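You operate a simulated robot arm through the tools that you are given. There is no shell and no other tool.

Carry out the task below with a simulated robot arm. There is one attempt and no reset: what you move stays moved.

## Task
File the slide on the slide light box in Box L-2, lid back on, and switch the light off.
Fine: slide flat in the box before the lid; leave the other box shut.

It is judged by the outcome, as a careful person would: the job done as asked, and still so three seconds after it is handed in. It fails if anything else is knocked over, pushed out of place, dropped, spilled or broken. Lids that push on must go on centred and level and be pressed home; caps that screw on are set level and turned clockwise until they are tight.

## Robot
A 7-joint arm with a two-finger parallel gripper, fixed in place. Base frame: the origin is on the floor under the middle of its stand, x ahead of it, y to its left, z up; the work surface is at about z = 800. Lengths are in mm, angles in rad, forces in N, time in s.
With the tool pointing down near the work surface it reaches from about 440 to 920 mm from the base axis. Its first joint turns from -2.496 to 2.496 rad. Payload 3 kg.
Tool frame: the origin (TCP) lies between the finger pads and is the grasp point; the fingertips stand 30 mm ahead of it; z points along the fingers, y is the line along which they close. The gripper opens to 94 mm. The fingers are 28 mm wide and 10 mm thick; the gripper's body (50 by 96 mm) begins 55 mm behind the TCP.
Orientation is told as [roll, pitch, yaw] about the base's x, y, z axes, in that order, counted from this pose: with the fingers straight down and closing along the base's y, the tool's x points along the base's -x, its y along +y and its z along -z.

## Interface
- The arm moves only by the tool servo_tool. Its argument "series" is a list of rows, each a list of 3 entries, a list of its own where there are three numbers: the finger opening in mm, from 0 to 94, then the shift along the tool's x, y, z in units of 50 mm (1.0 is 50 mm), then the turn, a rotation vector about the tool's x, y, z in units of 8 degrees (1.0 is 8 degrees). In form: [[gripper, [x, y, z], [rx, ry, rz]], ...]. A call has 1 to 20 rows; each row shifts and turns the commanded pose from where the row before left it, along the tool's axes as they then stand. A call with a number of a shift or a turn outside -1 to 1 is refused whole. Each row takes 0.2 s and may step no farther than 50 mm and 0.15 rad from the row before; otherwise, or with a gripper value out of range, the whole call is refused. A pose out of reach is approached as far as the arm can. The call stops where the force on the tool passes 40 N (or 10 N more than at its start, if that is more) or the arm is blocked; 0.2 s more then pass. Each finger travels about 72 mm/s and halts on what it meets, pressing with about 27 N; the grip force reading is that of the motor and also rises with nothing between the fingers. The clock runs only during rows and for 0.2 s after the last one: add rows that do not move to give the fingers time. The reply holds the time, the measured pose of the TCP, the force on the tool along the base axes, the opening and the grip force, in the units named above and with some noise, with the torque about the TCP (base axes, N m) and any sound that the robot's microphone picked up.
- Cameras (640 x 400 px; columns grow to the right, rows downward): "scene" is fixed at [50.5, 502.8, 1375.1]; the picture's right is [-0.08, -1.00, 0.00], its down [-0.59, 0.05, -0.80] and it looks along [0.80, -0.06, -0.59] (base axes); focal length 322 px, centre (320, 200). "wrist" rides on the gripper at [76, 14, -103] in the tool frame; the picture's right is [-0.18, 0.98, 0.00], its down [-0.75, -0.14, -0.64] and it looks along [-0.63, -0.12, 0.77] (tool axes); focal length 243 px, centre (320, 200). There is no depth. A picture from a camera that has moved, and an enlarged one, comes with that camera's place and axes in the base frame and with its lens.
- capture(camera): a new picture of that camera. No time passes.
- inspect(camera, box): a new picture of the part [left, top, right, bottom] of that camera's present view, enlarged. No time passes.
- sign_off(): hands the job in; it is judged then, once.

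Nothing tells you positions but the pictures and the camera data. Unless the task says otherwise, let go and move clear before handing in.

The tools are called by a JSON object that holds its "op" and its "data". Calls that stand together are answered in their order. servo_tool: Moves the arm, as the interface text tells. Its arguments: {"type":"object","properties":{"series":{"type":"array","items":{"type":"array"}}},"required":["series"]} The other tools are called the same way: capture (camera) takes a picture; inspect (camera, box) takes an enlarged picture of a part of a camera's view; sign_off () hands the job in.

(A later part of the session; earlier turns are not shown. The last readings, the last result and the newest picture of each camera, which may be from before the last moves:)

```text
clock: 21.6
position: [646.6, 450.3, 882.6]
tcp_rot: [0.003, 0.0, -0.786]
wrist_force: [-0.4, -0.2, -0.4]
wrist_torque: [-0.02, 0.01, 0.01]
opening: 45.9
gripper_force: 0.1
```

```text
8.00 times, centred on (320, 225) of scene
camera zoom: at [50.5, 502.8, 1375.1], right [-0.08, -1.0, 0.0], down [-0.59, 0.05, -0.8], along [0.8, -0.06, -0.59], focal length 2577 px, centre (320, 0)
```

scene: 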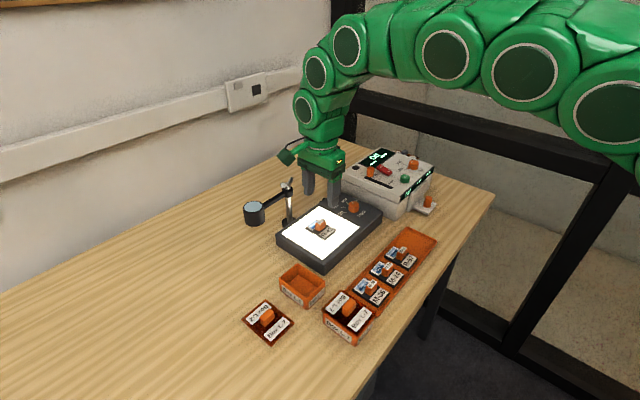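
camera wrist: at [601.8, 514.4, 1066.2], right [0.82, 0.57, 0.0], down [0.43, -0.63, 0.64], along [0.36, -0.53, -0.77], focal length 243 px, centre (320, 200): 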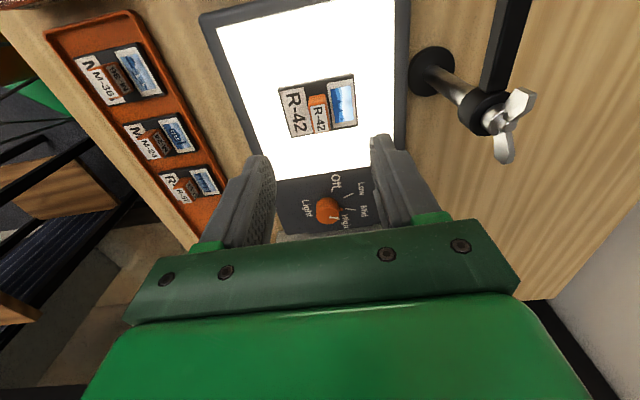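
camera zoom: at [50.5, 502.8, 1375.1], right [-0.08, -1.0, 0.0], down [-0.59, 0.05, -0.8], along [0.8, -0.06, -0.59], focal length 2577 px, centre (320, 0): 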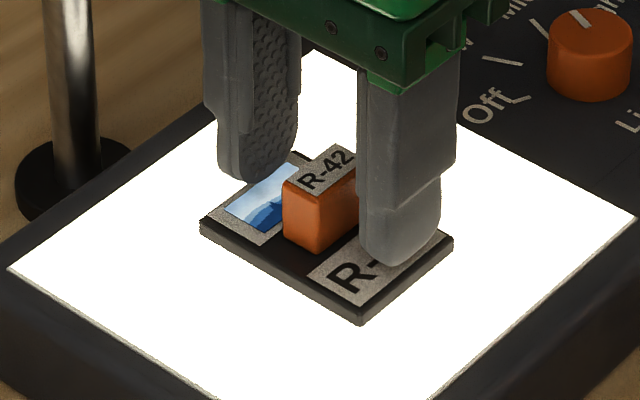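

The fingers are now centred on the slide's handle with tips about 4 mm above the slide. Closing gently.

{"op": "servo_tool", "data": {"series": [[30, [0, 0, 0], [0, 0, 0]], [20, [0, 0, 0], [0, 0, 0]], [17, [0, 0, 0], [0, 0, 0]], [15, [0, 0, 0], [0, 0, 0]], [13, [0, 0, 0], [0, 0, 0]], [10, [0, 0, 0], [0, 0, 0]], [0, [0, 0, 0], [0, 0, 0]], [0, [0, 0, 0], [0, 0, 0]]]}}

{"op": "inspect", "data": {"camera": "wrist", "box": [220, 80, 420, 205]}}

{"op": "inspect", "data": {"camera": "scene", "box": [290, 200, 350, 250]}}

```text
clock: 23.4
position: [646.8, 449.0, 883.4]
tcp_rot: [0.003, -0.001, -0.783]
wrist_force: [0.8, 1.2, 1.2]
wrist_torque: [0.04, -0.02, 0.0]
opening: 14.0
gripper_force: 26.5
```

```text
3.20 times, centred on (320, 142) of wrist
camera zoom: at [603.1, 514.1, 986.3], right [0.83, 0.56, 0.0], down [0.43, -0.63, 0.64], along [0.36, -0.53, -0.77], focal length 776 px, centre (320, 384)
```

zoom: 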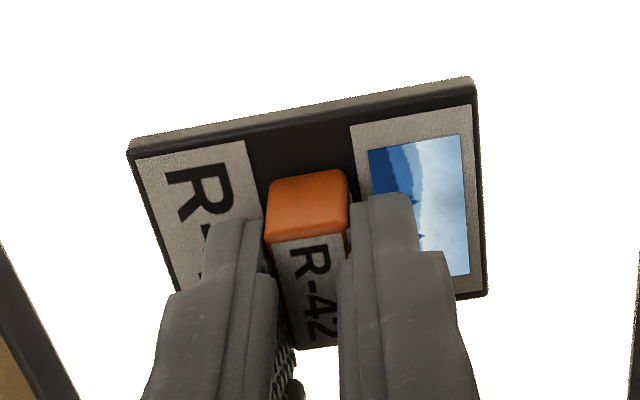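

```text
8.00 times, centred on (320, 225) of scene
camera zoom: at [50.5, 502.8, 1375.1], right [-0.08, -1.0, 0.0], down [-0.59, 0.05, -0.8], along [0.8, -0.06, -0.59], focal length 2577 px, centre (320, 0)
```

zoom: 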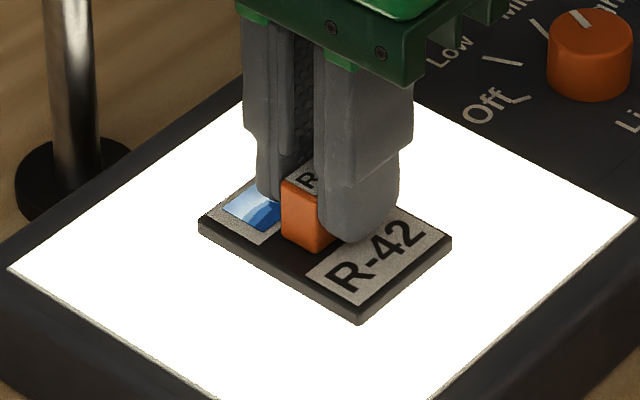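

The slide is held (14 mm handle, 27 N). I'll lift it straight up.

{"op": "servo_tool", "data": {"series": [[0, [0, 0, -0.05], [0, 0, 0]], [0, [0, 0, -0.2], [0, 0, 0]], [0, [0, 0, -0.6], [0, 0, 0]], [0, [0, 0, -0.6], [0, 0, 0]], [0, [0, 0, 0], [0, 0, 0]]]}}

{"op": "capture", "data": {"camera": "wrist"}}

{"op": "inspect", "data": {"camera": "scene", "box": [270, 160, 390, 270]}}

```text
clock: 24.6
position: [648.7, 449.3, 954.1]
tcp_rot: [-0.001, 0.001, -0.784]
wrist_force: [0.4, 0.4, -0.3]
wrist_torque: [0.02, -0.01, -0.02]
opening: 13.9
gripper_force: 27.0
```

```text
taken
camera wrist: at [604.3, 513.4, 1057.4], right [0.83, 0.56, 0.0], down [0.43, -0.63, 0.64], along [0.36, -0.53, -0.77], focal length 243 px, centre (320, 200)
```

wrist: 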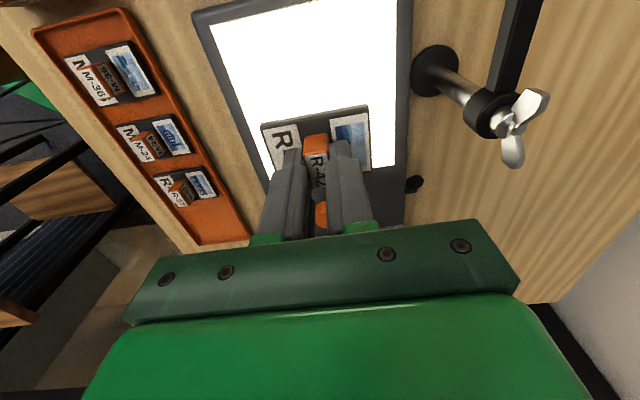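

```text
3.64 times, centred on (330, 215) of scene
camera zoom: at [50.5, 502.8, 1375.1], right [-0.08, -1.0, 0.0], down [-0.59, 0.05, -0.8], along [0.8, -0.06, -0.59], focal length 1172 px, centre (284, 146)
```

zoom: 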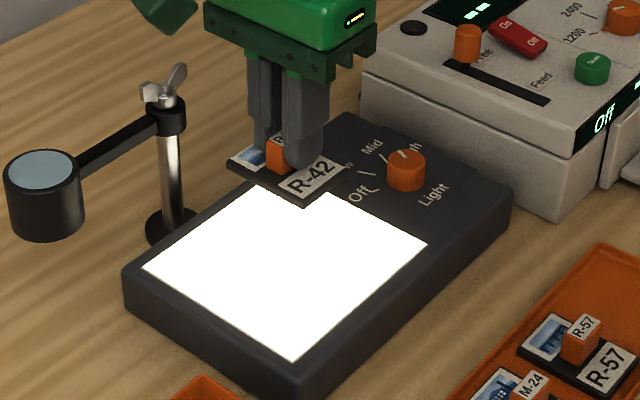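

The slide is lifted level. I'll carry it back over the open box at this height.

{"op": "servo_tool", "data": {"series": [[0, [0.715, -0.354, 0], [0, 0, 0]], [0, [0.715, -0.354, 0], [0, 0, 0]], [0, [0.715, -0.354, 0], [0, 0, 0]], [0, [0.715, -0.354, 0], [0, 0, 0]], [0, [0, 0, 0], [0, 0, 0]], [0, [0, 0, 0], [0, 0, 0]]]}}

{"op": "capture", "data": {"camera": "wrist"}}

{"op": "inspect", "data": {"camera": "wrist", "box": [220, 50, 420, 175]}}

{"op": "inspect", "data": {"camera": "scene", "box": [250, 210, 370, 320]}}

```text
clock: 26.0
position: [495.5, 502.2, 954.7]
tcp_rot: [0.001, 0.001, -0.786]
wrist_force: [0.5, 0.3, -0.8]
wrist_torque: [-0.01, 0.02, 0.04]
opening: 13.8
gripper_force: 26.6
```

```text
taken
camera wrist: at [452.0, 566.0, 1057.4], right [0.83, 0.56, 0.0], down [0.43, -0.63, 0.64], along [0.36, -0.53, -0.77], focal length 243 px, centre (320, 200)
```

wrist: 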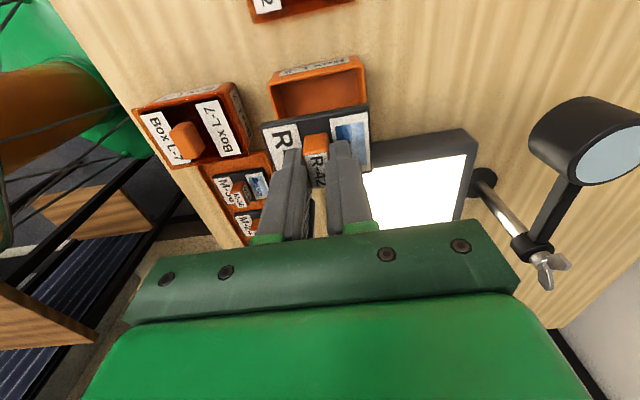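

```text
3.20 times, centred on (320, 112) of wrist
camera zoom: at [452.0, 566.0, 1057.4], right [0.83, 0.56, 0.0], down [0.43, -0.63, 0.64], along [0.36, -0.53, -0.77], focal length 776 px, centre (320, 480)
```

zoom: 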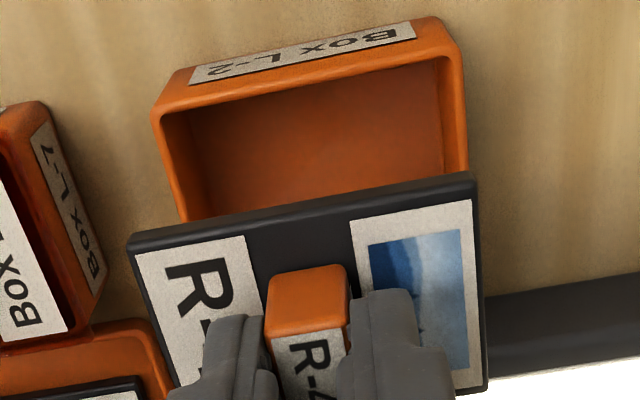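

```text
3.64 times, centred on (310, 265) of scene
camera zoom: at [50.5, 502.8, 1375.1], right [-0.08, -1.0, 0.0], down [-0.59, 0.05, -0.8], along [0.8, -0.06, -0.59], focal length 1172 px, centre (356, -36)
```

zoom: 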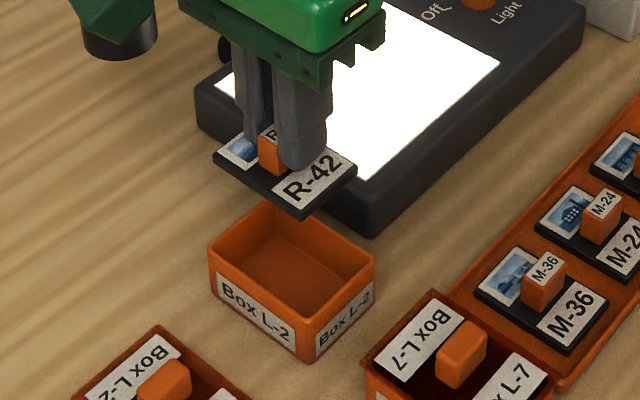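

The slide is nearly over the box; I need about 2.5 mm more along tool -x. I'll correct and lower to just above the rim, then check alignment.

{"op": "servo_tool", "data": {"series": [[0, [-0.05, 0, 0.3], [0, 0, 0]], [0, [0, 0, 0.5], [0, 0, 0]], [0, [0, 0, 0.5], [0, 0, 0]], [0, [0, 0, 0], [0, 0, 0]], [0, [0, 0, 0], [0, 0, 0]]]}}

{"op": "inspect", "data": {"camera": "wrist", "box": [220, 60, 420, 185]}}

{"op": "inspect", "data": {"camera": "scene", "box": [270, 240, 350, 310]}}

```text
clock: 27.2
position: [497.0, 500.5, 889.6]
tcp_rot: [0.0, 0.001, -0.785]
wrist_force: [-0.3, -0.2, 0.0]
wrist_torque: [-0.02, 0.03, 0.02]
opening: 13.8
gripper_force: 27.2
```

```text
3.20 times, centred on (320, 122) of wrist
camera zoom: at [454.4, 564.4, 993.1], right [0.83, 0.56, 0.0], down [0.43, -0.63, 0.64], along [0.36, -0.53, -0.77], focal length 776 px, centre (320, 448)
```

zoom: 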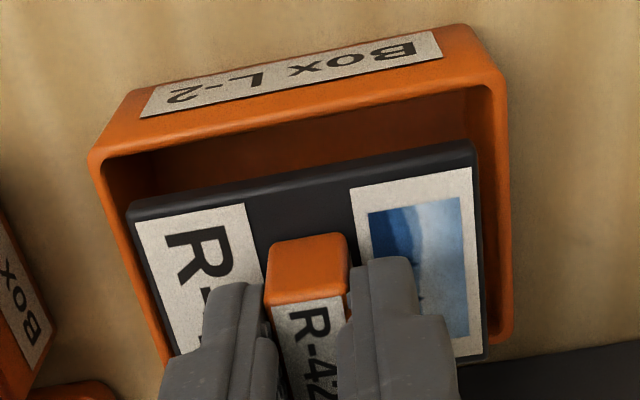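

```text
5.71 times, centred on (310, 275) of scene
camera zoom: at [50.5, 502.8, 1375.1], right [-0.08, -1.0, 0.0], down [-0.59, 0.05, -0.8], along [0.8, -0.06, -0.59], focal length 1841 px, centre (377, -229)
```

zoom: 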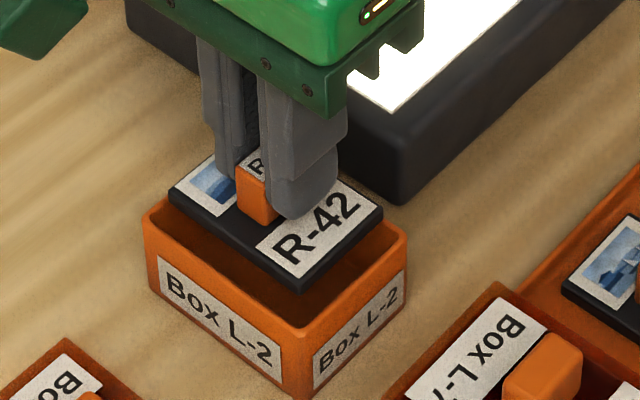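

The slide looks centred over the box to within about 1–2 mm. I'll lower a little further and verify again before it enters the rim.

{"op": "servo_tool", "data": {"series": [[0, [0.01, 0, 0.14], [0, 0, 0]], [0, [0, 0, 0], [0, 0, 0]], [0, [0, 0, 0], [0, 0, 0]]]}}

{"op": "inspect", "data": {"camera": "wrist", "box": [220, 60, 420, 185]}}

{"op": "inspect", "data": {"camera": "scene", "box": [280, 250, 340, 300]}}

```text
clock: 28.0
position: [497.2, 500.3, 882.6]
tcp_rot: [0.001, 0.0, -0.785]
wrist_force: [-0.8, 0.3, 0.2]
wrist_torque: [0.01, -0.01, -0.02]
opening: 13.8
gripper_force: 27.4
```

```text
3.20 times, centred on (320, 122) of wrist
camera zoom: at [454.0, 564.3, 986.5], right [0.83, 0.56, 0.0], down [0.43, -0.63, 0.64], along [0.36, -0.53, -0.77], focal length 776 px, centre (320, 448)
```

zoom: 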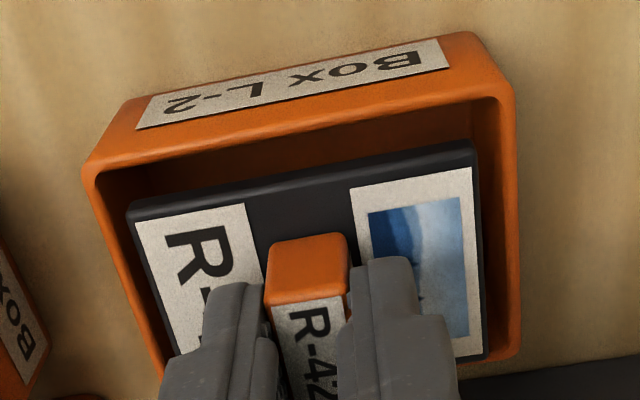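

```text
8.00 times, centred on (310, 275) of scene
camera zoom: at [50.5, 502.8, 1375.1], right [-0.08, -1.0, 0.0], down [-0.59, 0.05, -0.8], along [0.8, -0.06, -0.59], focal length 2577 px, centre (400, -400)
```

zoom: 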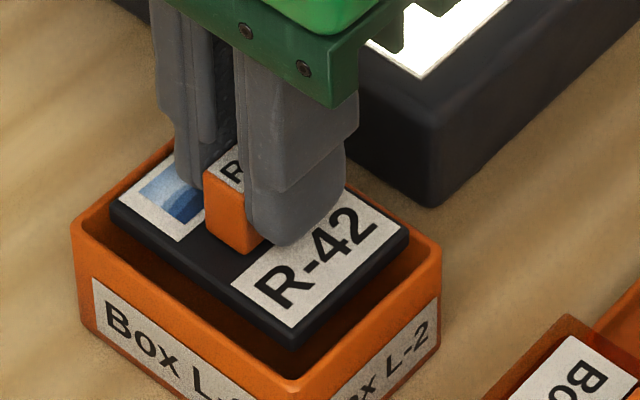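

The slide is centred within the rim on all sides. I'll lower it into the box in small steps, watching the force.

{"op": "servo_tool", "data": {"series": [[0, [0, 0, 0.08], [0, 0, 0]], [0, [0, 0, 0.08], [0, 0, 0]], [0, [0, 0, 0.08], [0, 0, 0]], [0, [0, 0, 0], [0, 0, 0]]]}}

{"op": "inspect", "data": {"camera": "wrist", "box": [220, 60, 420, 185]}}

{"op": "inspect", "data": {"camera": "scene", "box": [280, 250, 340, 300]}}

```text
clock: 29.0
position: [495.9, 499.3, 871.5]
tcp_rot: [-0.001, 0.0, -0.786]
wrist_force: [0.5, -0.2, -0.5]
wrist_torque: [-0.01, 0.02, 0.04]
opening: 13.8
gripper_force: 27.3
```

```text
3.20 times, centred on (320, 122) of wrist
camera zoom: at [453.4, 564.0, 974.7], right [0.83, 0.56, 0.0], down [0.43, -0.63, 0.64], along [0.36, -0.53, -0.77], focal length 776 px, centre (320, 448)
```

zoom: 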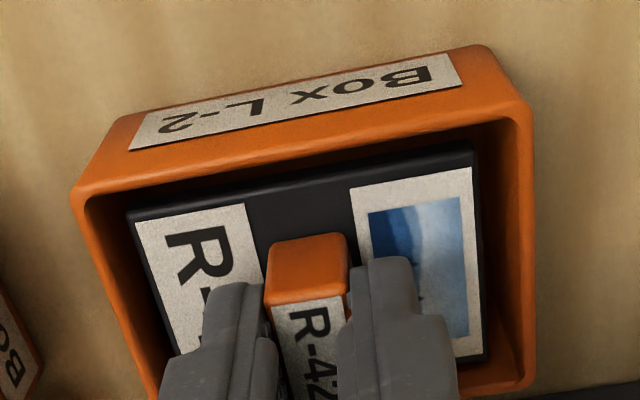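

```text
8.00 times, centred on (310, 275) of scene
camera zoom: at [50.5, 502.8, 1375.1], right [-0.08, -1.0, 0.0], down [-0.59, 0.05, -0.8], along [0.8, -0.06, -0.59], focal length 2577 px, centre (400, -400)
```

zoom: 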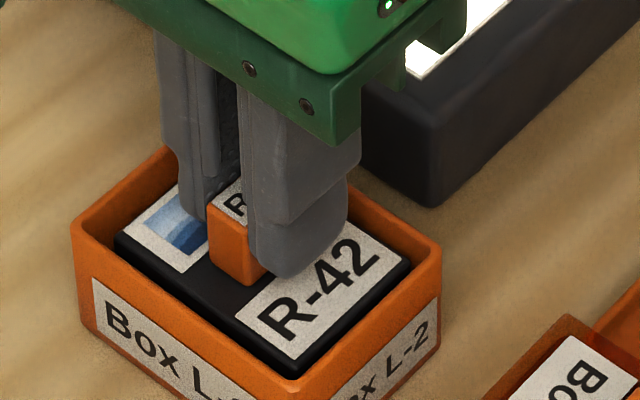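

The slide is inside the rim with clearance all round, slightly closer to the far wall. I'll shift 1.5 mm toward the near wall and continue down.

{"op": "servo_tool", "data": {"series": [[0, [0.03, 0, 0], [0, 0, 0]], [0, [0, 0, 0.12], [0, 0, 0]], [0, [0, 0, 0.12], [0, 0, 0]], [0, [0, 0, 0.12], [0, 0, 0]], [0, [0, 0, 0], [0, 0, 0]]]}}

{"op": "inspect", "data": {"camera": "wrist", "box": [220, 60, 420, 185]}}

{"op": "inspect", "data": {"camera": "scene", "box": [280, 250, 340, 300]}}

```text
clock: 30.2
position: [496.1, 499.5, 853.3]
tcp_rot: [0.0, 0.0, -0.787]
wrist_force: [0.5, -0.2, 0.8]
wrist_torque: [0.01, 0.02, 0.0]
opening: 13.7
gripper_force: 26.6
```

```text
3.20 times, centred on (320, 122) of wrist
camera zoom: at [452.4, 564.8, 956.4], right [0.83, 0.56, 0.0], down [0.43, -0.63, 0.64], along [0.36, -0.53, -0.77], focal length 776 px, centre (320, 448)
```

zoom: 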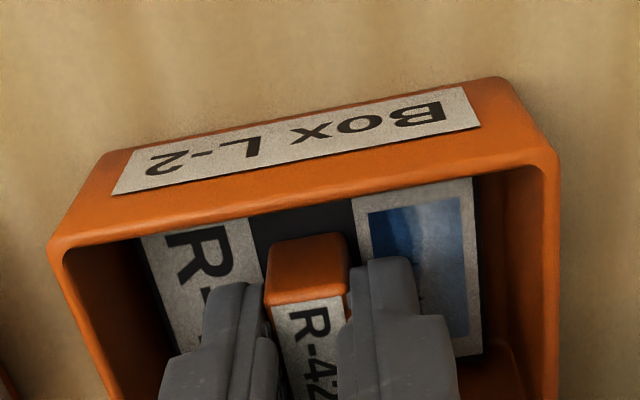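

```text
8.00 times, centred on (310, 275) of scene
camera zoom: at [50.5, 502.8, 1375.1], right [-0.08, -1.0, 0.0], down [-0.59, 0.05, -0.8], along [0.8, -0.06, -0.59], focal length 2577 px, centre (400, -400)
```

zoom: 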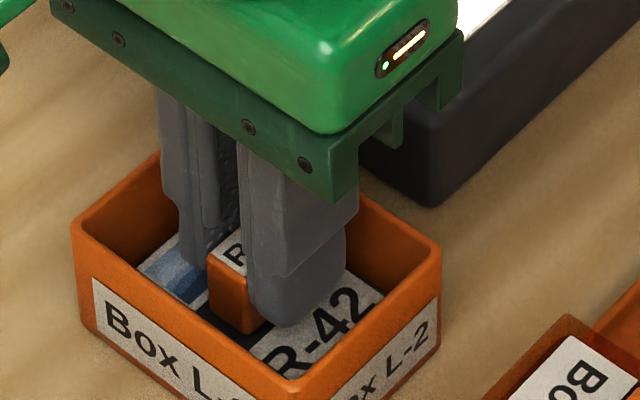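

The slide is deep in the box, level and free. I'll lower the last stretch in small steps until it touches the floor.

{"op": "servo_tool", "data": {"series": [[0, [0, 0, 0.06], [0, 0, 0]], [0, [0, 0, 0.06], [0, 0, 0]], [0, [0, 0, 0], [0, 0, 0]]]}}

```text
clock: 31.0
position: [495.8, 500.9, 847.1]
tcp_rot: [0.002, 0.0, -0.785]
wrist_force: [-0.5, 0.1, 3.4]
wrist_torque: [0.02, 0.02, 0.0]
opening: 13.7
gripper_force: 26.6
```

{"op": "servo_tool", "data": {"series": [[0, [0, 0, 0.02], [0, 0, 0]], [0, [0, 0, 0], [0, 0, 0]]]}}

{"op": "inspect", "data": {"camera": "wrist", "box": [220, 60, 420, 185]}}

{"op": "inspect", "data": {"camera": "scene", "box": [280, 250, 340, 300]}}

```text
clock: 31.6
position: [496.0, 500.8, 847.0]
tcp_rot: [0.001, 0.001, -0.785]
wrist_force: [2.8, 1.0, 14.1]
wrist_torque: [-0.04, -0.06, 0.0]
opening: 14.1
gripper_force: 27.3
```

```text
3.20 times, centred on (320, 122) of wrist
camera zoom: at [452.6, 565.0, 950.0], right [0.83, 0.56, 0.0], down [0.43, -0.63, 0.64], along [0.36, -0.53, -0.77], focal length 776 px, centre (320, 448)
```

zoom: 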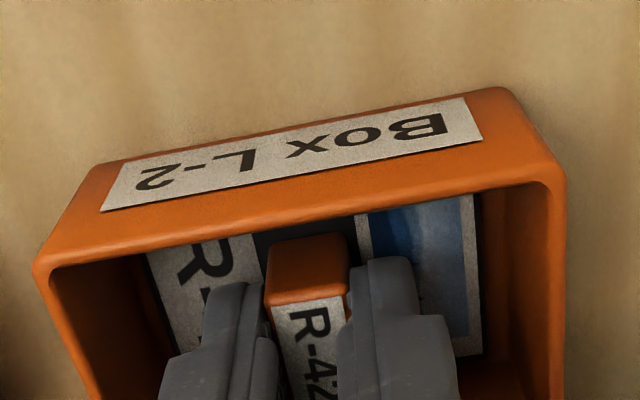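

```text
8.00 times, centred on (310, 275) of scene
camera zoom: at [50.5, 502.8, 1375.1], right [-0.08, -1.0, 0.0], down [-0.59, 0.05, -0.8], along [0.8, -0.06, -0.59], focal length 2577 px, centre (400, -400)
```

zoom: 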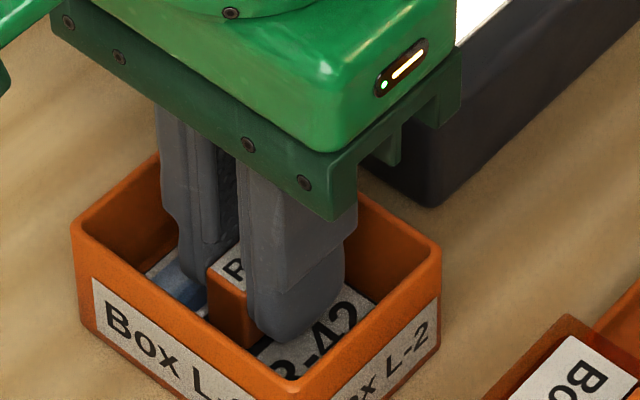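

The slide has touched down on the box floor (14 N, no twist). I'll ease off, open the fingers a little inside the box, and rise straight up.

{"op": "servo_tool", "data": {"series": [[0, [0, 0, -0.01], [0, 0, 0]], [15, [0, 0, 0], [0, 0, 0]], [20, [0, 0, 0], [0, 0, 0]], [28, [0, 0, 0], [0, 0, 0]], [30, [0, 0, 0], [0, 0, 0]], [30, [0, 0, -0.2], [0, 0, 0]], [30, [0, 0, -0.6], [0, 0, 0]], [30, [0, 0, -0.7], [0, 0, 0]], [30, [0, 0, -0.7], [0, 0, 0]], [30, [0, 0, 0], [0, 0, 0]]]}}

{"op": "capture", "data": {"camera": "wrist"}}

{"op": "inspect", "data": {"camera": "wrist", "box": [240, 25, 400, 145]}}

{"op": "inspect", "data": {"camera": "scene", "box": [270, 240, 350, 310]}}

```text
clock: 33.8
position: [494.4, 499.8, 957.8]
tcp_rot: [0.0, 0.0, -0.786]
wrist_force: [0.6, 1.3, -0.2]
wrist_torque: [-0.04, -0.01, 0.01]
opening: 30.0
gripper_force: 0.1
```

```text
taken
camera wrist: at [451.3, 563.4, 1060.9], right [0.83, 0.56, 0.0], down [0.43, -0.63, 0.64], along [0.36, -0.53, -0.77], focal length 243 px, centre (320, 200)
```

wrist: 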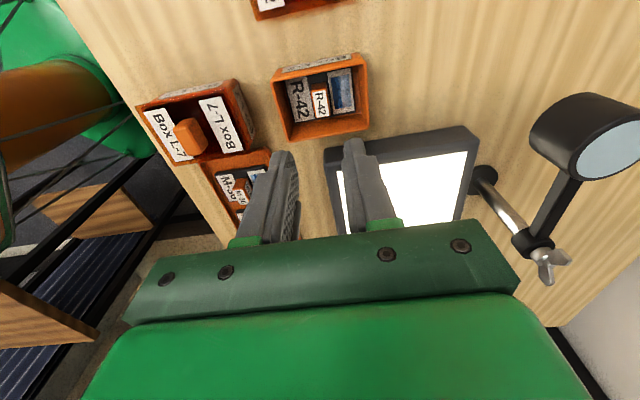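

```text
3.33 times, centred on (320, 85) of wrist
camera zoom: at [451.3, 563.4, 1060.9], right [0.83, 0.56, 0.0], down [0.43, -0.63, 0.64], along [0.36, -0.53, -0.77], focal length 809 px, centre (320, 583)
```

zoom: 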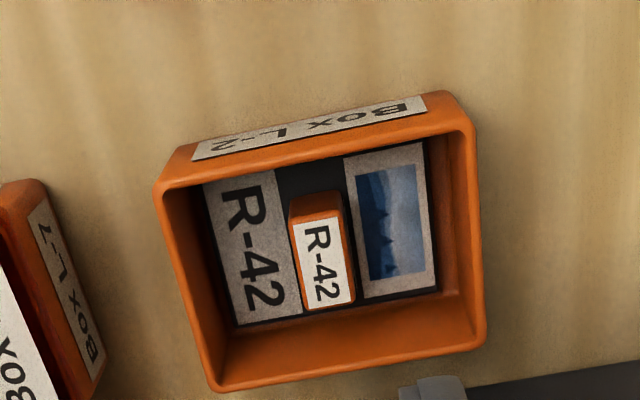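

```text
5.71 times, centred on (310, 275) of scene
camera zoom: at [50.5, 502.8, 1375.1], right [-0.08, -1.0, 0.0], down [-0.59, 0.05, -0.8], along [0.8, -0.06, -0.59], focal length 1841 px, centre (377, -229)
```

zoom: 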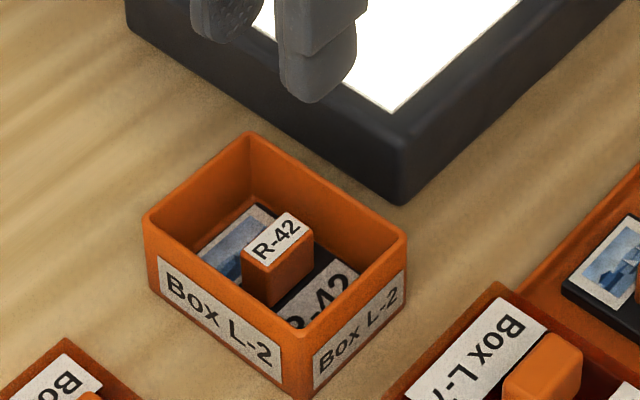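

The slide lies flat on the floor of Box L-2. Now back to the lid: I'll move over it and look.

{"op": "servo_tool", "data": {"series": [[40, [0.7, 0.02, 0], [0, 0, 0]], [46, [0.7, 0.02, 0], [0, 0, 0]], [46, [0.56, 0, 0], [0, 0, 0]], [46, [0, 0, 0.5], [0, 0, 0]], [46, [0, 0, 0], [0, 0, 0]], [46, [0, 0, 0], [0, 0, 0]]]}}

{"op": "capture", "data": {"camera": "wrist"}}

{"op": "inspect", "data": {"camera": "wrist", "box": [240, 25, 400, 145]}}

```text
clock: 35.2
position: [428.8, 571.8, 931.8]
tcp_rot: [0.002, 0.0, -0.785]
wrist_force: [0.0, 0.5, 0.7]
wrist_torque: [0.01, 0.0, 0.03]
opening: 45.9
gripper_force: 0.1
```

```text
taken
camera wrist: at [384.4, 635.6, 1035.9], right [0.83, 0.56, 0.0], down [0.43, -0.63, 0.64], along [0.36, -0.53, -0.77], focal length 243 px, centre (320, 200)
```

wrist: 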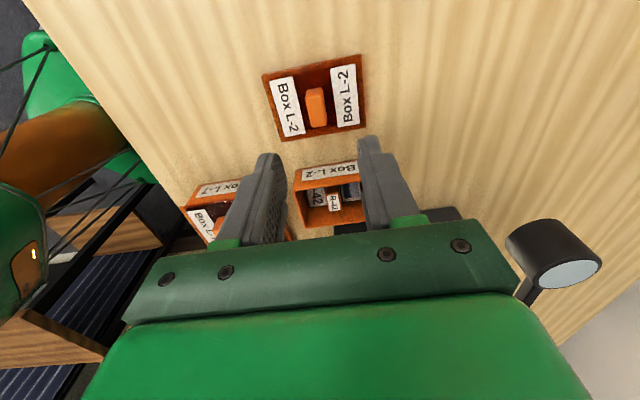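

```text
3.33 times, centred on (320, 85) of wrist
camera zoom: at [384.4, 635.6, 1035.9], right [0.83, 0.56, 0.0], down [0.43, -0.63, 0.64], along [0.36, -0.53, -0.77], focal length 809 px, centre (320, 583)
```

zoom: 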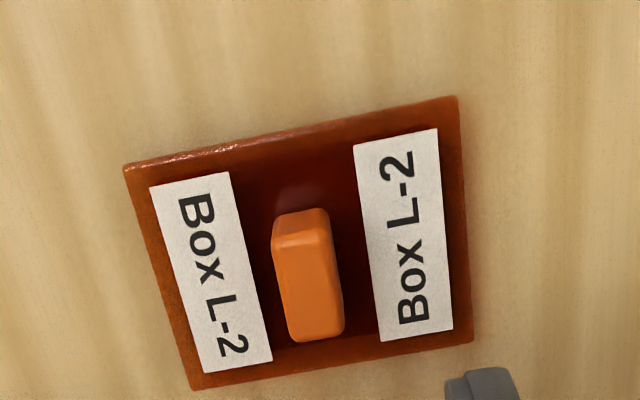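

The lid is aligned, with its handle about 2 mm toward tool -y. I'll correct and lower to just above the handle.

{"op": "servo_tool", "data": {"series": [[46, [0, -0.035, 0], [0, 0, 0]], [46, [0, 0, 0.7], [0, 0, 0]], [46, [0, 0, 0.7], [0, 0, 0]], [46, [0, 0, 0], [0, 0, 0]], [46, [0, 0, 0], [0, 0, 0]]]}}

{"op": "inspect", "data": {"camera": "wrist", "box": [220, 80, 420, 205]}}

{"op": "inspect", "data": {"camera": "scene", "box": [230, 270, 330, 350]}}

```text
clock: 36.4
position: [426.4, 571.4, 864.3]
tcp_rot: [0.001, 0.0, -0.786]
wrist_force: [-0.2, -0.4, -0.5]
wrist_torque: [0.0, 0.01, 0.03]
opening: 46.1
gripper_force: 0.1
```

```text
3.20 times, centred on (320, 142) of wrist
camera zoom: at [383.5, 635.2, 966.6], right [0.83, 0.56, 0.0], down [0.43, -0.63, 0.64], along [0.36, -0.53, -0.77], focal length 776 px, centre (320, 384)
```

zoom: 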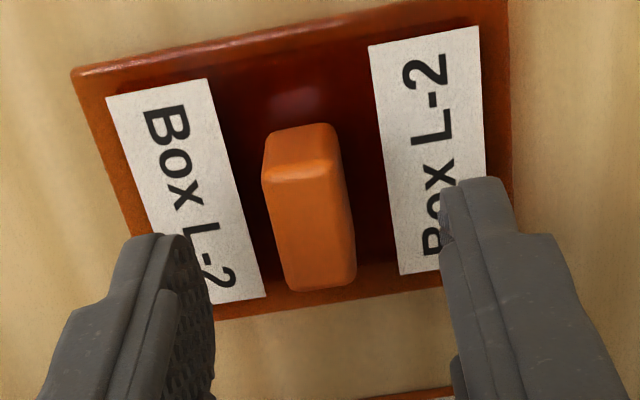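

```text
5.00 times, centred on (280, 310) of scene
camera zoom: at [50.5, 502.8, 1375.1], right [-0.08, -1.0, 0.0], down [-0.59, 0.05, -0.8], along [0.8, -0.06, -0.59], focal length 1611 px, centre (520, -350)
```

zoom: 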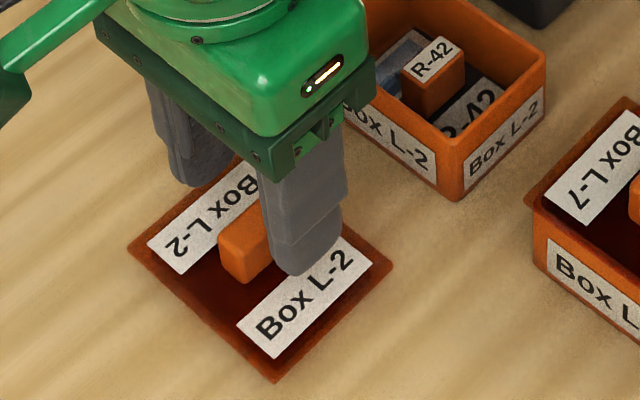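

The handle is nearly centred between the fingers. I'll lower to gripping height.

{"op": "servo_tool", "data": {"series": [[46, [0, -0.012, 0.2], [0, 0, 0]], [46, [0, 0, 0.2], [0, 0, 0]], [46, [0, 0, 0.04], [0, 0, 0]], [46, [0, 0, 0], [0, 0, 0]], [46, [0, 0, 0], [0, 0, 0]]]}}

{"op": "inspect", "data": {"camera": "wrist", "box": [220, 80, 420, 205]}}

```text
clock: 37.6
position: [427.6, 570.6, 839.7]
tcp_rot: [0.001, 0.0, -0.786]
wrist_force: [-0.1, 0.0, 0.5]
wrist_torque: [0.01, 0.02, -0.02]
opening: 46.1
gripper_force: 0.1
```

```text
3.20 times, centred on (320, 142) of wrist
camera zoom: at [383.1, 634.2, 943.4], right [0.83, 0.56, 0.0], down [0.43, -0.63, 0.64], along [0.36, -0.53, -0.77], focal length 776 px, centre (320, 384)
```

zoom: 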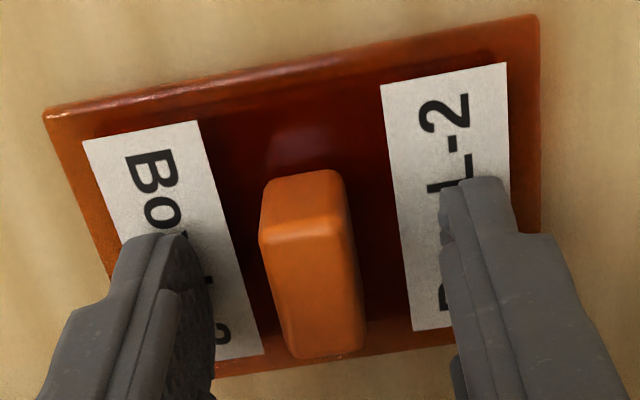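

Centred. Closing slowly on the lid handle.

{"op": "servo_tool", "data": {"series": [[30, [0, 0, 0], [0, 0, 0]], [20, [0, 0, 0], [0, 0, 0]], [17, [0, 0, 0], [0, 0, 0]], [15, [0, 0, 0], [0, 0, 0]], [13, [0, 0, 0], [0, 0, 0]], [8, [0, 0, 0], [0, 0, 0]], [0, [0, 0, 0], [0, 0, 0]], [0, [0, 0, 0], [0, 0, 0]]]}}

{"op": "inspect", "data": {"camera": "wrist", "box": [220, 80, 420, 205]}}

```text
clock: 39.4
position: [426.7, 569.8, 840.4]
tcp_rot: [-0.001, 0.0, -0.787]
wrist_force: [1.1, 0.8, 1.2]
wrist_torque: [-0.02, 0.01, -0.04]
opening: 13.8
gripper_force: 27.0
```

```text
3.20 times, centred on (320, 142) of wrist
camera zoom: at [383.1, 634.2, 943.4], right [0.83, 0.56, 0.0], down [0.43, -0.63, 0.64], along [0.36, -0.53, -0.77], focal length 776 px, centre (320, 384)
```

zoom: 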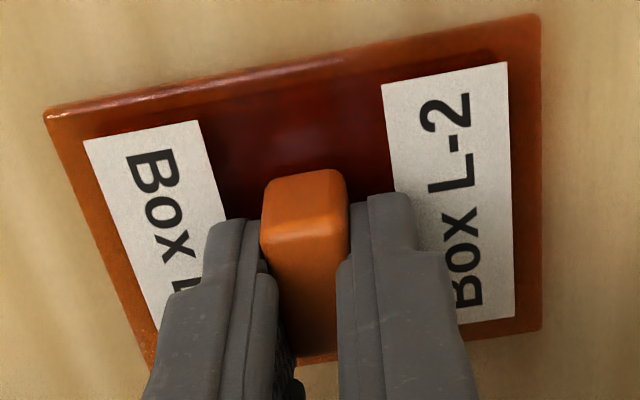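

The lid is gripped like before (shifted 1.6 mm in the fingers, which I'll allow for). I'll lift it and carry it back over the box.

{"op": "servo_tool", "data": {"series": [[0, [0, 0, -0.1], [0, 0, 0]], [0, [0, 0, -0.5], [0, 0, 0]], [0, [0, 0, -0.6], [0, 0, 0]], [0, [0, 0, -0.6], [0, 0, 0]], [0, [-0.7, 0, 0], [0, 0, 0]], [0, [-0.7, 0, 0], [0, 0, 0]], [0, [-0.58, 0, 0], [0, 0, 0]], [0, [0, 0, 0], [0, 0, 0]], [0, [0, 0, 0], [0, 0, 0]]]}}

{"op": "inspect", "data": {"camera": "wrist", "box": [220, 50, 420, 175]}}

{"op": "inspect", "data": {"camera": "scene", "box": [260, 220, 360, 310]}}

```text
clock: 41.4
position: [495.0, 500.8, 930.6]
tcp_rot: [0.003, 0.0, -0.786]
wrist_force: [-0.1, -0.8, -0.4]
wrist_torque: [0.0, 0.02, 0.0]
opening: 13.6
gripper_force: 26.7
```

```text
3.20 times, centred on (320, 112) of wrist
camera zoom: at [451.6, 564.5, 1033.4], right [0.83, 0.56, 0.0], down [0.43, -0.63, 0.64], along [0.36, -0.53, -0.77], focal length 776 px, centre (320, 480)
```

zoom: 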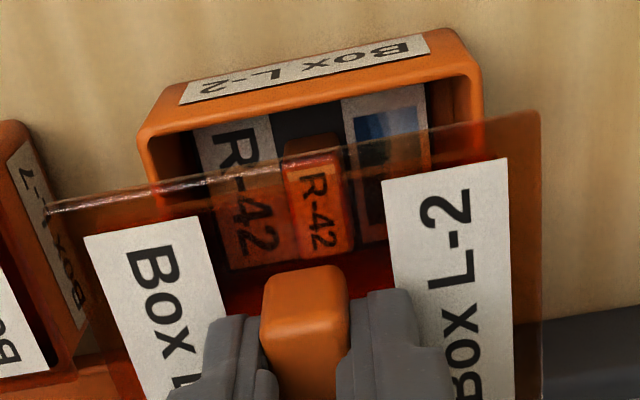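

```text
4.44 times, centred on (310, 265) of scene
camera zoom: at [50.5, 502.8, 1375.1], right [-0.08, -1.0, 0.0], down [-0.59, 0.05, -0.8], along [0.8, -0.06, -0.59], focal length 1432 px, centre (364, -89)
```

zoom: 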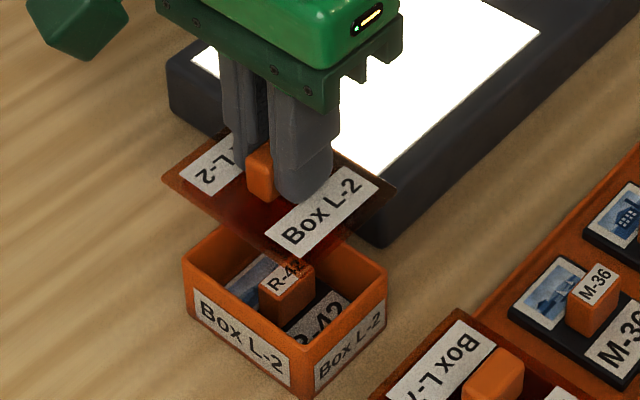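

The lid is level above the box. I'll correct by about 1.3 mm and lower until the plug is just above the rim.

{"op": "servo_tool", "data": {"series": [[0, [-0.026, 0.012, 0.2], [0, 0, 0]], [0, [0, 0, 0.4], [0, 0, 0]], [0, [0, 0, 0.28], [0, 0, 0]], [0, [0, 0, 0], [0, 0, 0]], [0, [0, 0, 0], [0, 0, 0]]]}}

{"op": "inspect", "data": {"camera": "wrist", "box": [220, 70, 420, 195]}}

{"op": "inspect", "data": {"camera": "scene", "box": [270, 240, 350, 310]}}

```text
clock: 42.6
position: [497.2, 498.8, 886.8]
tcp_rot: [-0.001, -0.001, -0.787]
wrist_force: [-0.6, -0.2, 0.0]
wrist_torque: [0.02, 0.01, -0.03]
opening: 13.6
gripper_force: 27.0
```

```text
3.20 times, centred on (320, 132) of wrist
camera zoom: at [454.4, 563.0, 989.7], right [0.83, 0.56, 0.0], down [0.43, -0.63, 0.64], along [0.36, -0.53, -0.77], focal length 776 px, centre (320, 416)
```

zoom: 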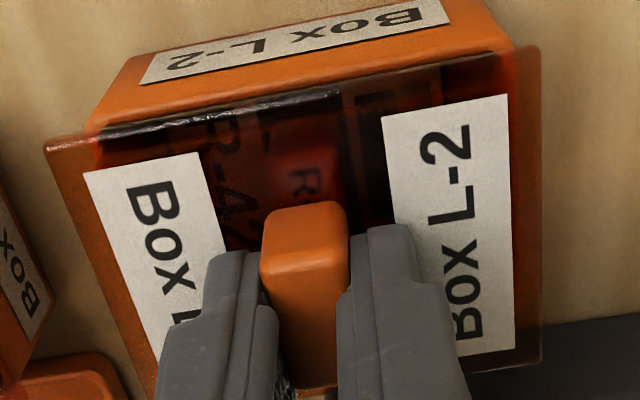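

```text
5.71 times, centred on (310, 275) of scene
camera zoom: at [50.5, 502.8, 1375.1], right [-0.08, -1.0, 0.0], down [-0.59, 0.05, -0.8], along [0.8, -0.06, -0.59], focal length 1841 px, centre (377, -229)
```

zoom: 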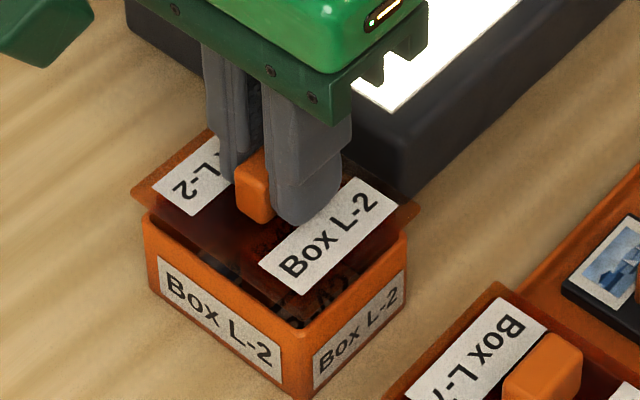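

The lid is within about 1–2 mm of centred. I'll nudge 1 mm along tool +x and lower a bit more for a closer check.

{"op": "servo_tool", "data": {"series": [[0, [0.022, 0, 0.04], [0, 0, 0]], [0, [0, 0, 0.04], [0, 0, 0]], [0, [0, 0, 0], [0, 0, 0]], [0, [0, 0, 0], [0, 0, 0]]]}}

{"op": "inspect", "data": {"camera": "wrist", "box": [220, 70, 420, 195]}}

{"op": "inspect", "data": {"camera": "scene", "box": [280, 250, 340, 300]}}

{"op": "inspect", "data": {"camera": "scene", "box": [270, 240, 350, 310]}}

```text
clock: 43.6
position: [497.0, 500.6, 881.9]
tcp_rot: [0.003, 0.002, -0.786]
wrist_force: [-0.5, 0.4, -0.4]
wrist_torque: [0.0, 0.01, -0.04]
opening: 13.6
gripper_force: 27.0
```

```text
3.20 times, centred on (320, 132) of wrist
camera zoom: at [454.1, 563.8, 985.3], right [0.83, 0.56, 0.0], down [0.43, -0.63, 0.64], along [0.36, -0.53, -0.77], focal length 776 px, centre (320, 416)
```

zoom: 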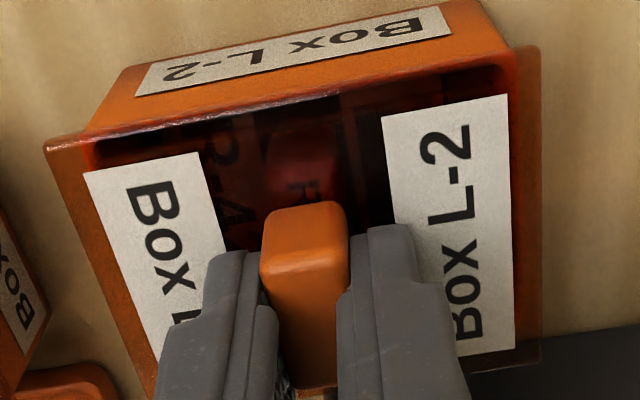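

```text
8.00 times, centred on (310, 275) of scene
camera zoom: at [50.5, 502.8, 1375.1], right [-0.08, -1.0, 0.0], down [-0.59, 0.05, -0.8], along [0.8, -0.06, -0.59], focal length 2577 px, centre (400, -400)
```

zoom: 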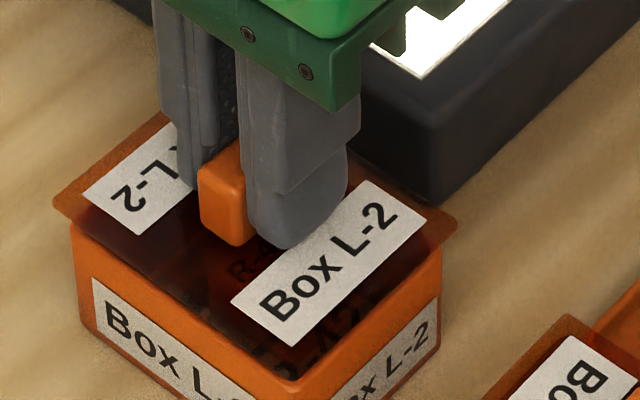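

```text
5.71 times, centred on (310, 275) of scene
camera zoom: at [50.5, 502.8, 1375.1], right [-0.08, -1.0, 0.0], down [-0.59, 0.05, -0.8], along [0.8, -0.06, -0.59], focal length 1841 px, centre (377, -229)
```

zoom: 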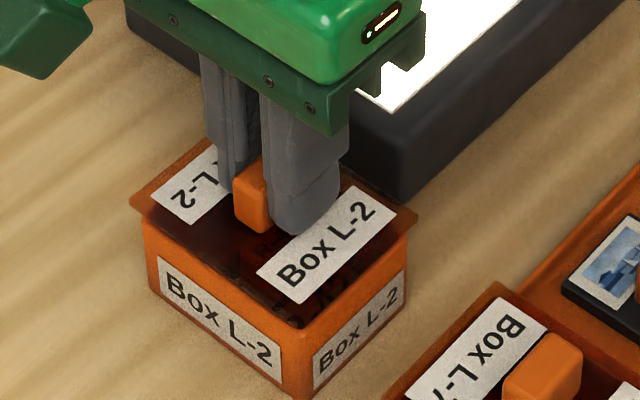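

I'll take tighter views through the clear lid overhang to compare it with the box rim on each side.

{"op": "inspect", "data": {"camera": "wrist", "box": [225, 85, 305, 195]}}

{"op": "inspect", "data": {"camera": "wrist", "box": [345, 75, 405, 195]}}

{"op": "inspect", "data": {"camera": "scene", "box": [300, 262, 340, 302]}}

{"op": "inspect", "data": {"camera": "scene", "box": [280, 260, 320, 300]}}

```text
3.64 times, centred on (265, 140) of wrist
camera zoom: at [454.1, 563.8, 985.3], right [0.83, 0.56, 0.0], down [0.43, -0.63, 0.64], along [0.36, -0.53, -0.77], focal length 882 px, centre (520, 418)
```

zoom: 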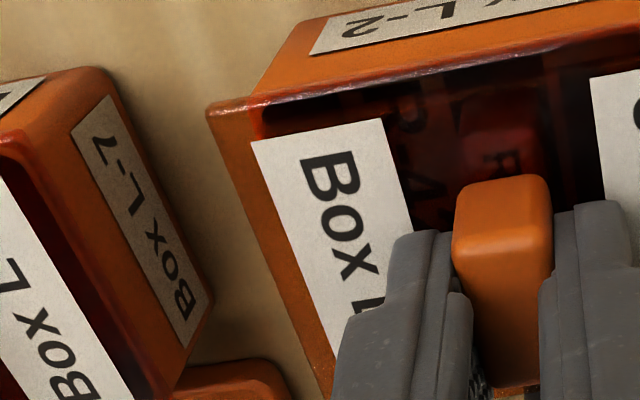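

```text
3.33 times, centred on (375, 135) of wrist
camera zoom: at [454.1, 563.8, 985.3], right [0.83, 0.56, 0.0], down [0.43, -0.63, 0.64], along [0.36, -0.53, -0.77], focal length 809 px, centre (137, 417)
```

zoom: 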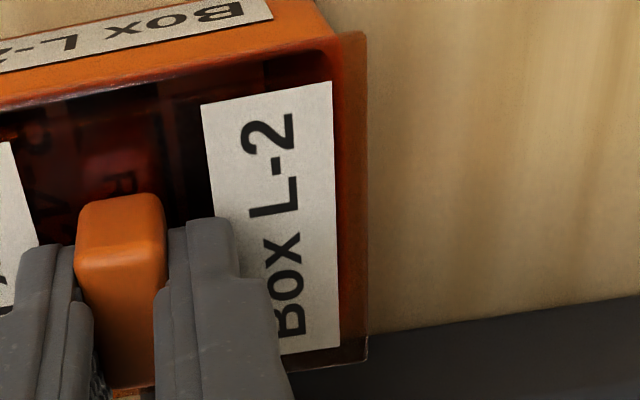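

```text
10.00 times, centred on (320, 282) of scene
camera zoom: at [50.5, 502.8, 1375.1], right [-0.08, -1.0, 0.0], down [-0.59, 0.05, -0.8], along [0.8, -0.06, -0.59], focal length 3222 px, centre (320, -620)
```

zoom: 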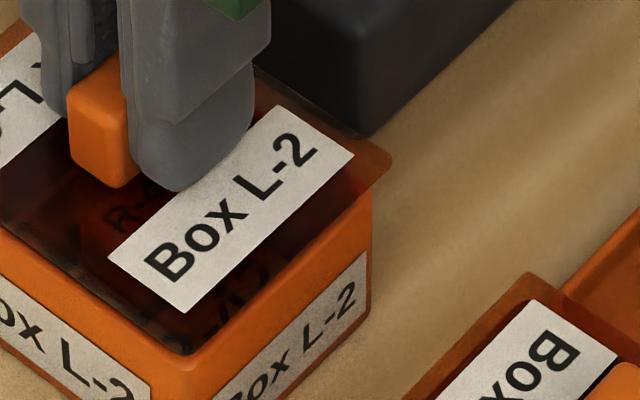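

```text
10.00 times, centred on (300, 280) of scene
camera zoom: at [50.5, 502.8, 1375.1], right [-0.08, -1.0, 0.0], down [-0.59, 0.05, -0.8], along [0.8, -0.06, -0.59], focal length 3222 px, centre (520, -600)
```

zoom: 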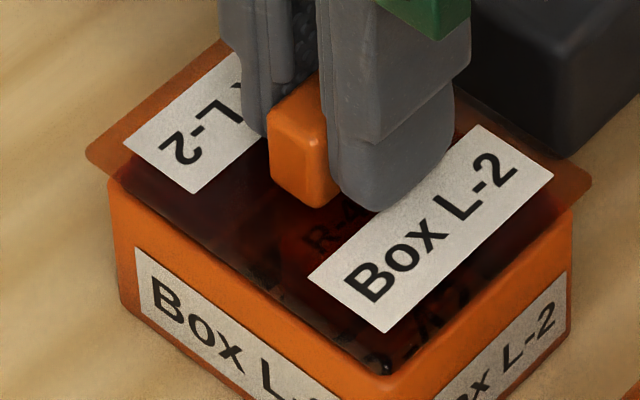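

Several views agree that the lid still needs about 1.2 mm along tool +x and 0.8 mm along -y. I'll make that correction and check the camera place.

{"op": "servo_tool", "data": {"series": [[0, [0.024, -0.016, 0], [0, 0, 0]], [0, [0, 0, 0], [0, 0, 0]], [0, [0, 0, 0], [0, 0, 0]]]}}

{"op": "inspect", "data": {"camera": "wrist", "box": [220, 70, 420, 195]}}

{"op": "inspect", "data": {"camera": "scene", "box": [280, 260, 320, 300]}}

```text
clock: 44.4
position: [496.6, 500.5, 880.7]
tcp_rot: [0.0, 0.001, -0.784]
wrist_force: [-0.1, -0.6, -0.1]
wrist_torque: [0.0, -0.01, 0.0]
opening: 13.7
gripper_force: 27.5
```

```text
3.20 times, centred on (320, 132) of wrist
camera zoom: at [452.8, 564.1, 985.0], right [0.83, 0.56, 0.0], down [0.43, -0.63, 0.64], along [0.36, -0.53, -0.77], focal length 776 px, centre (320, 416)
```

zoom: 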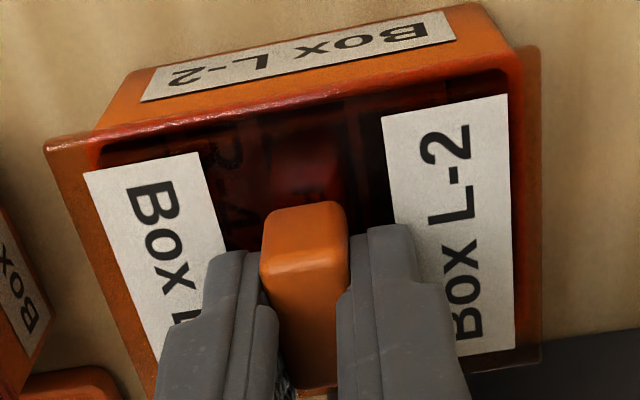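

```text
10.00 times, centred on (300, 280) of scene
camera zoom: at [50.5, 502.8, 1375.1], right [-0.08, -1.0, 0.0], down [-0.59, 0.05, -0.8], along [0.8, -0.06, -0.59], focal length 3222 px, centre (520, -600)
```

zoom: 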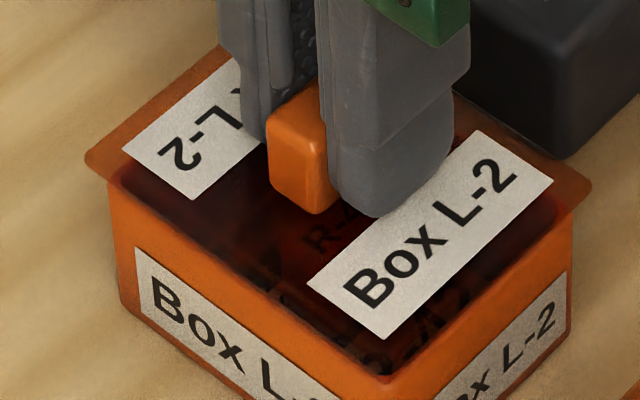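

The camera place now matches my target. I'll lower the lid in small steps, watching the force.

{"op": "servo_tool", "data": {"series": [[0, [0, 0, 0.03], [0, 0, 0]], [0, [0, 0, 0.03], [0, 0, 0]], [0, [0, 0, 0], [0, 0, 0]]]}}

{"op": "inspect", "data": {"camera": "wrist", "box": [220, 70, 420, 195]}}

{"op": "inspect", "data": {"camera": "scene", "box": [280, 260, 320, 300]}}

```text
clock: 45.2
position: [496.5, 499.3, 878.6]
tcp_rot: [0.001, -0.001, -0.785]
wrist_force: [-0.2, -0.1, -1.0]
wrist_torque: [-0.01, -0.01, 0.0]
opening: 13.4
gripper_force: 27.4
```

```text
3.20 times, centred on (320, 132) of wrist
camera zoom: at [452.7, 563.9, 982.2], right [0.83, 0.56, 0.0], down [0.43, -0.63, 0.64], along [0.36, -0.53, -0.77], focal length 776 px, centre (320, 416)
```

zoom: 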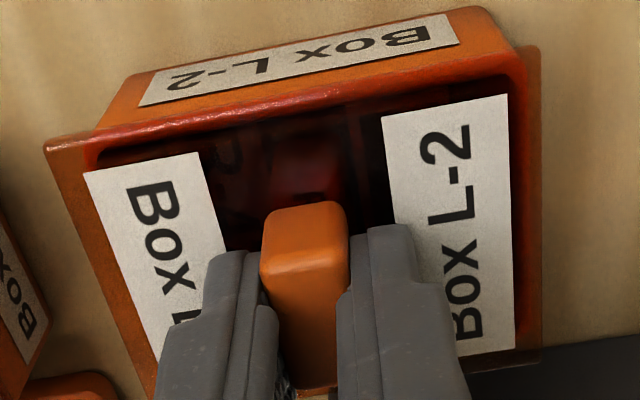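

```text
10.00 times, centred on (300, 280) of scene
camera zoom: at [50.5, 502.8, 1375.1], right [-0.08, -1.0, 0.0], down [-0.59, 0.05, -0.8], along [0.8, -0.06, -0.59], focal length 3222 px, centre (520, -600)
```

zoom: 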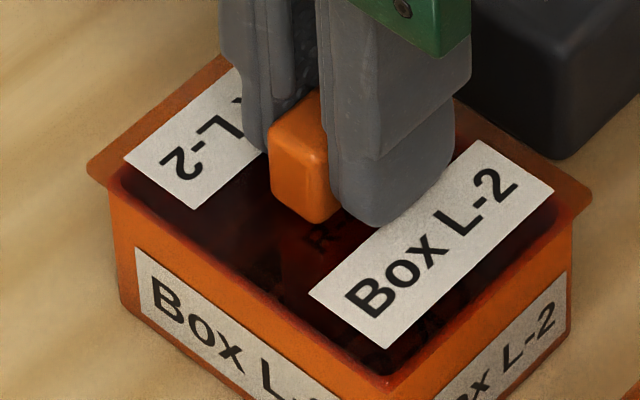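

No contact force yet and it looks centred. Continuing down.

{"op": "servo_tool", "data": {"series": [[0, [0, 0, 0.02], [0, 0, 0]], [0, [0, 0, 0.02], [0, 0, 0]], [0, [0, 0, 0], [0, 0, 0]]]}}

{"op": "inspect", "data": {"camera": "wrist", "box": [220, 70, 420, 195]}}

{"op": "inspect", "data": {"camera": "scene", "box": [280, 260, 320, 300]}}

```text
clock: 46.0
position: [496.0, 500.9, 876.9]
tcp_rot: [0.001, -0.001, -0.784]
wrist_force: [-0.2, 0.9, -0.2]
wrist_torque: [-0.02, 0.0, 0.0]
opening: 13.7
gripper_force: 27.3
```

```text
3.20 times, centred on (320, 132) of wrist
camera zoom: at [452.3, 564.3, 980.3], right [0.83, 0.56, 0.0], down [0.43, -0.63, 0.64], along [0.36, -0.53, -0.77], focal length 776 px, centre (320, 416)
```

zoom: 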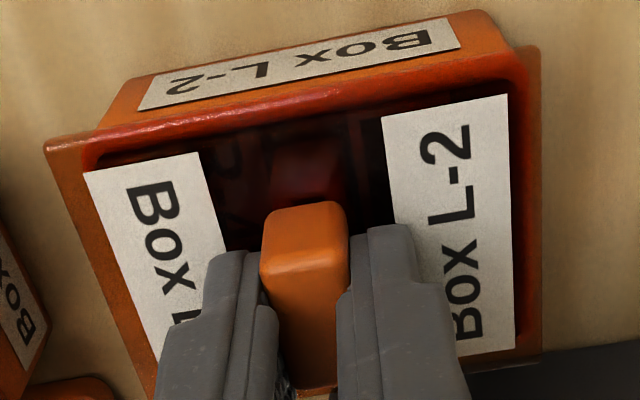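

```text
10.00 times, centred on (300, 280) of scene
camera zoom: at [50.5, 502.8, 1375.1], right [-0.08, -1.0, 0.0], down [-0.59, 0.05, -0.8], along [0.8, -0.06, -0.59], focal length 3222 px, centre (520, -600)
```

zoom: 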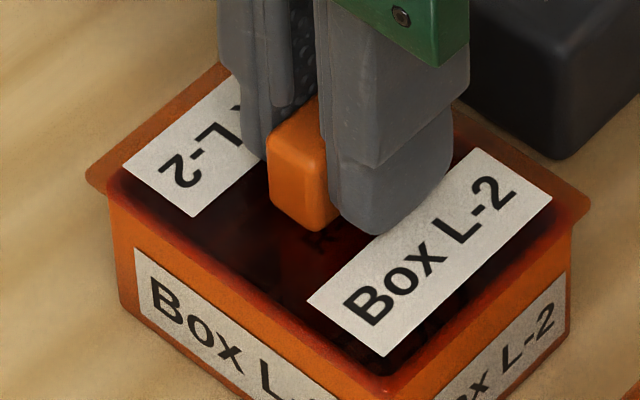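

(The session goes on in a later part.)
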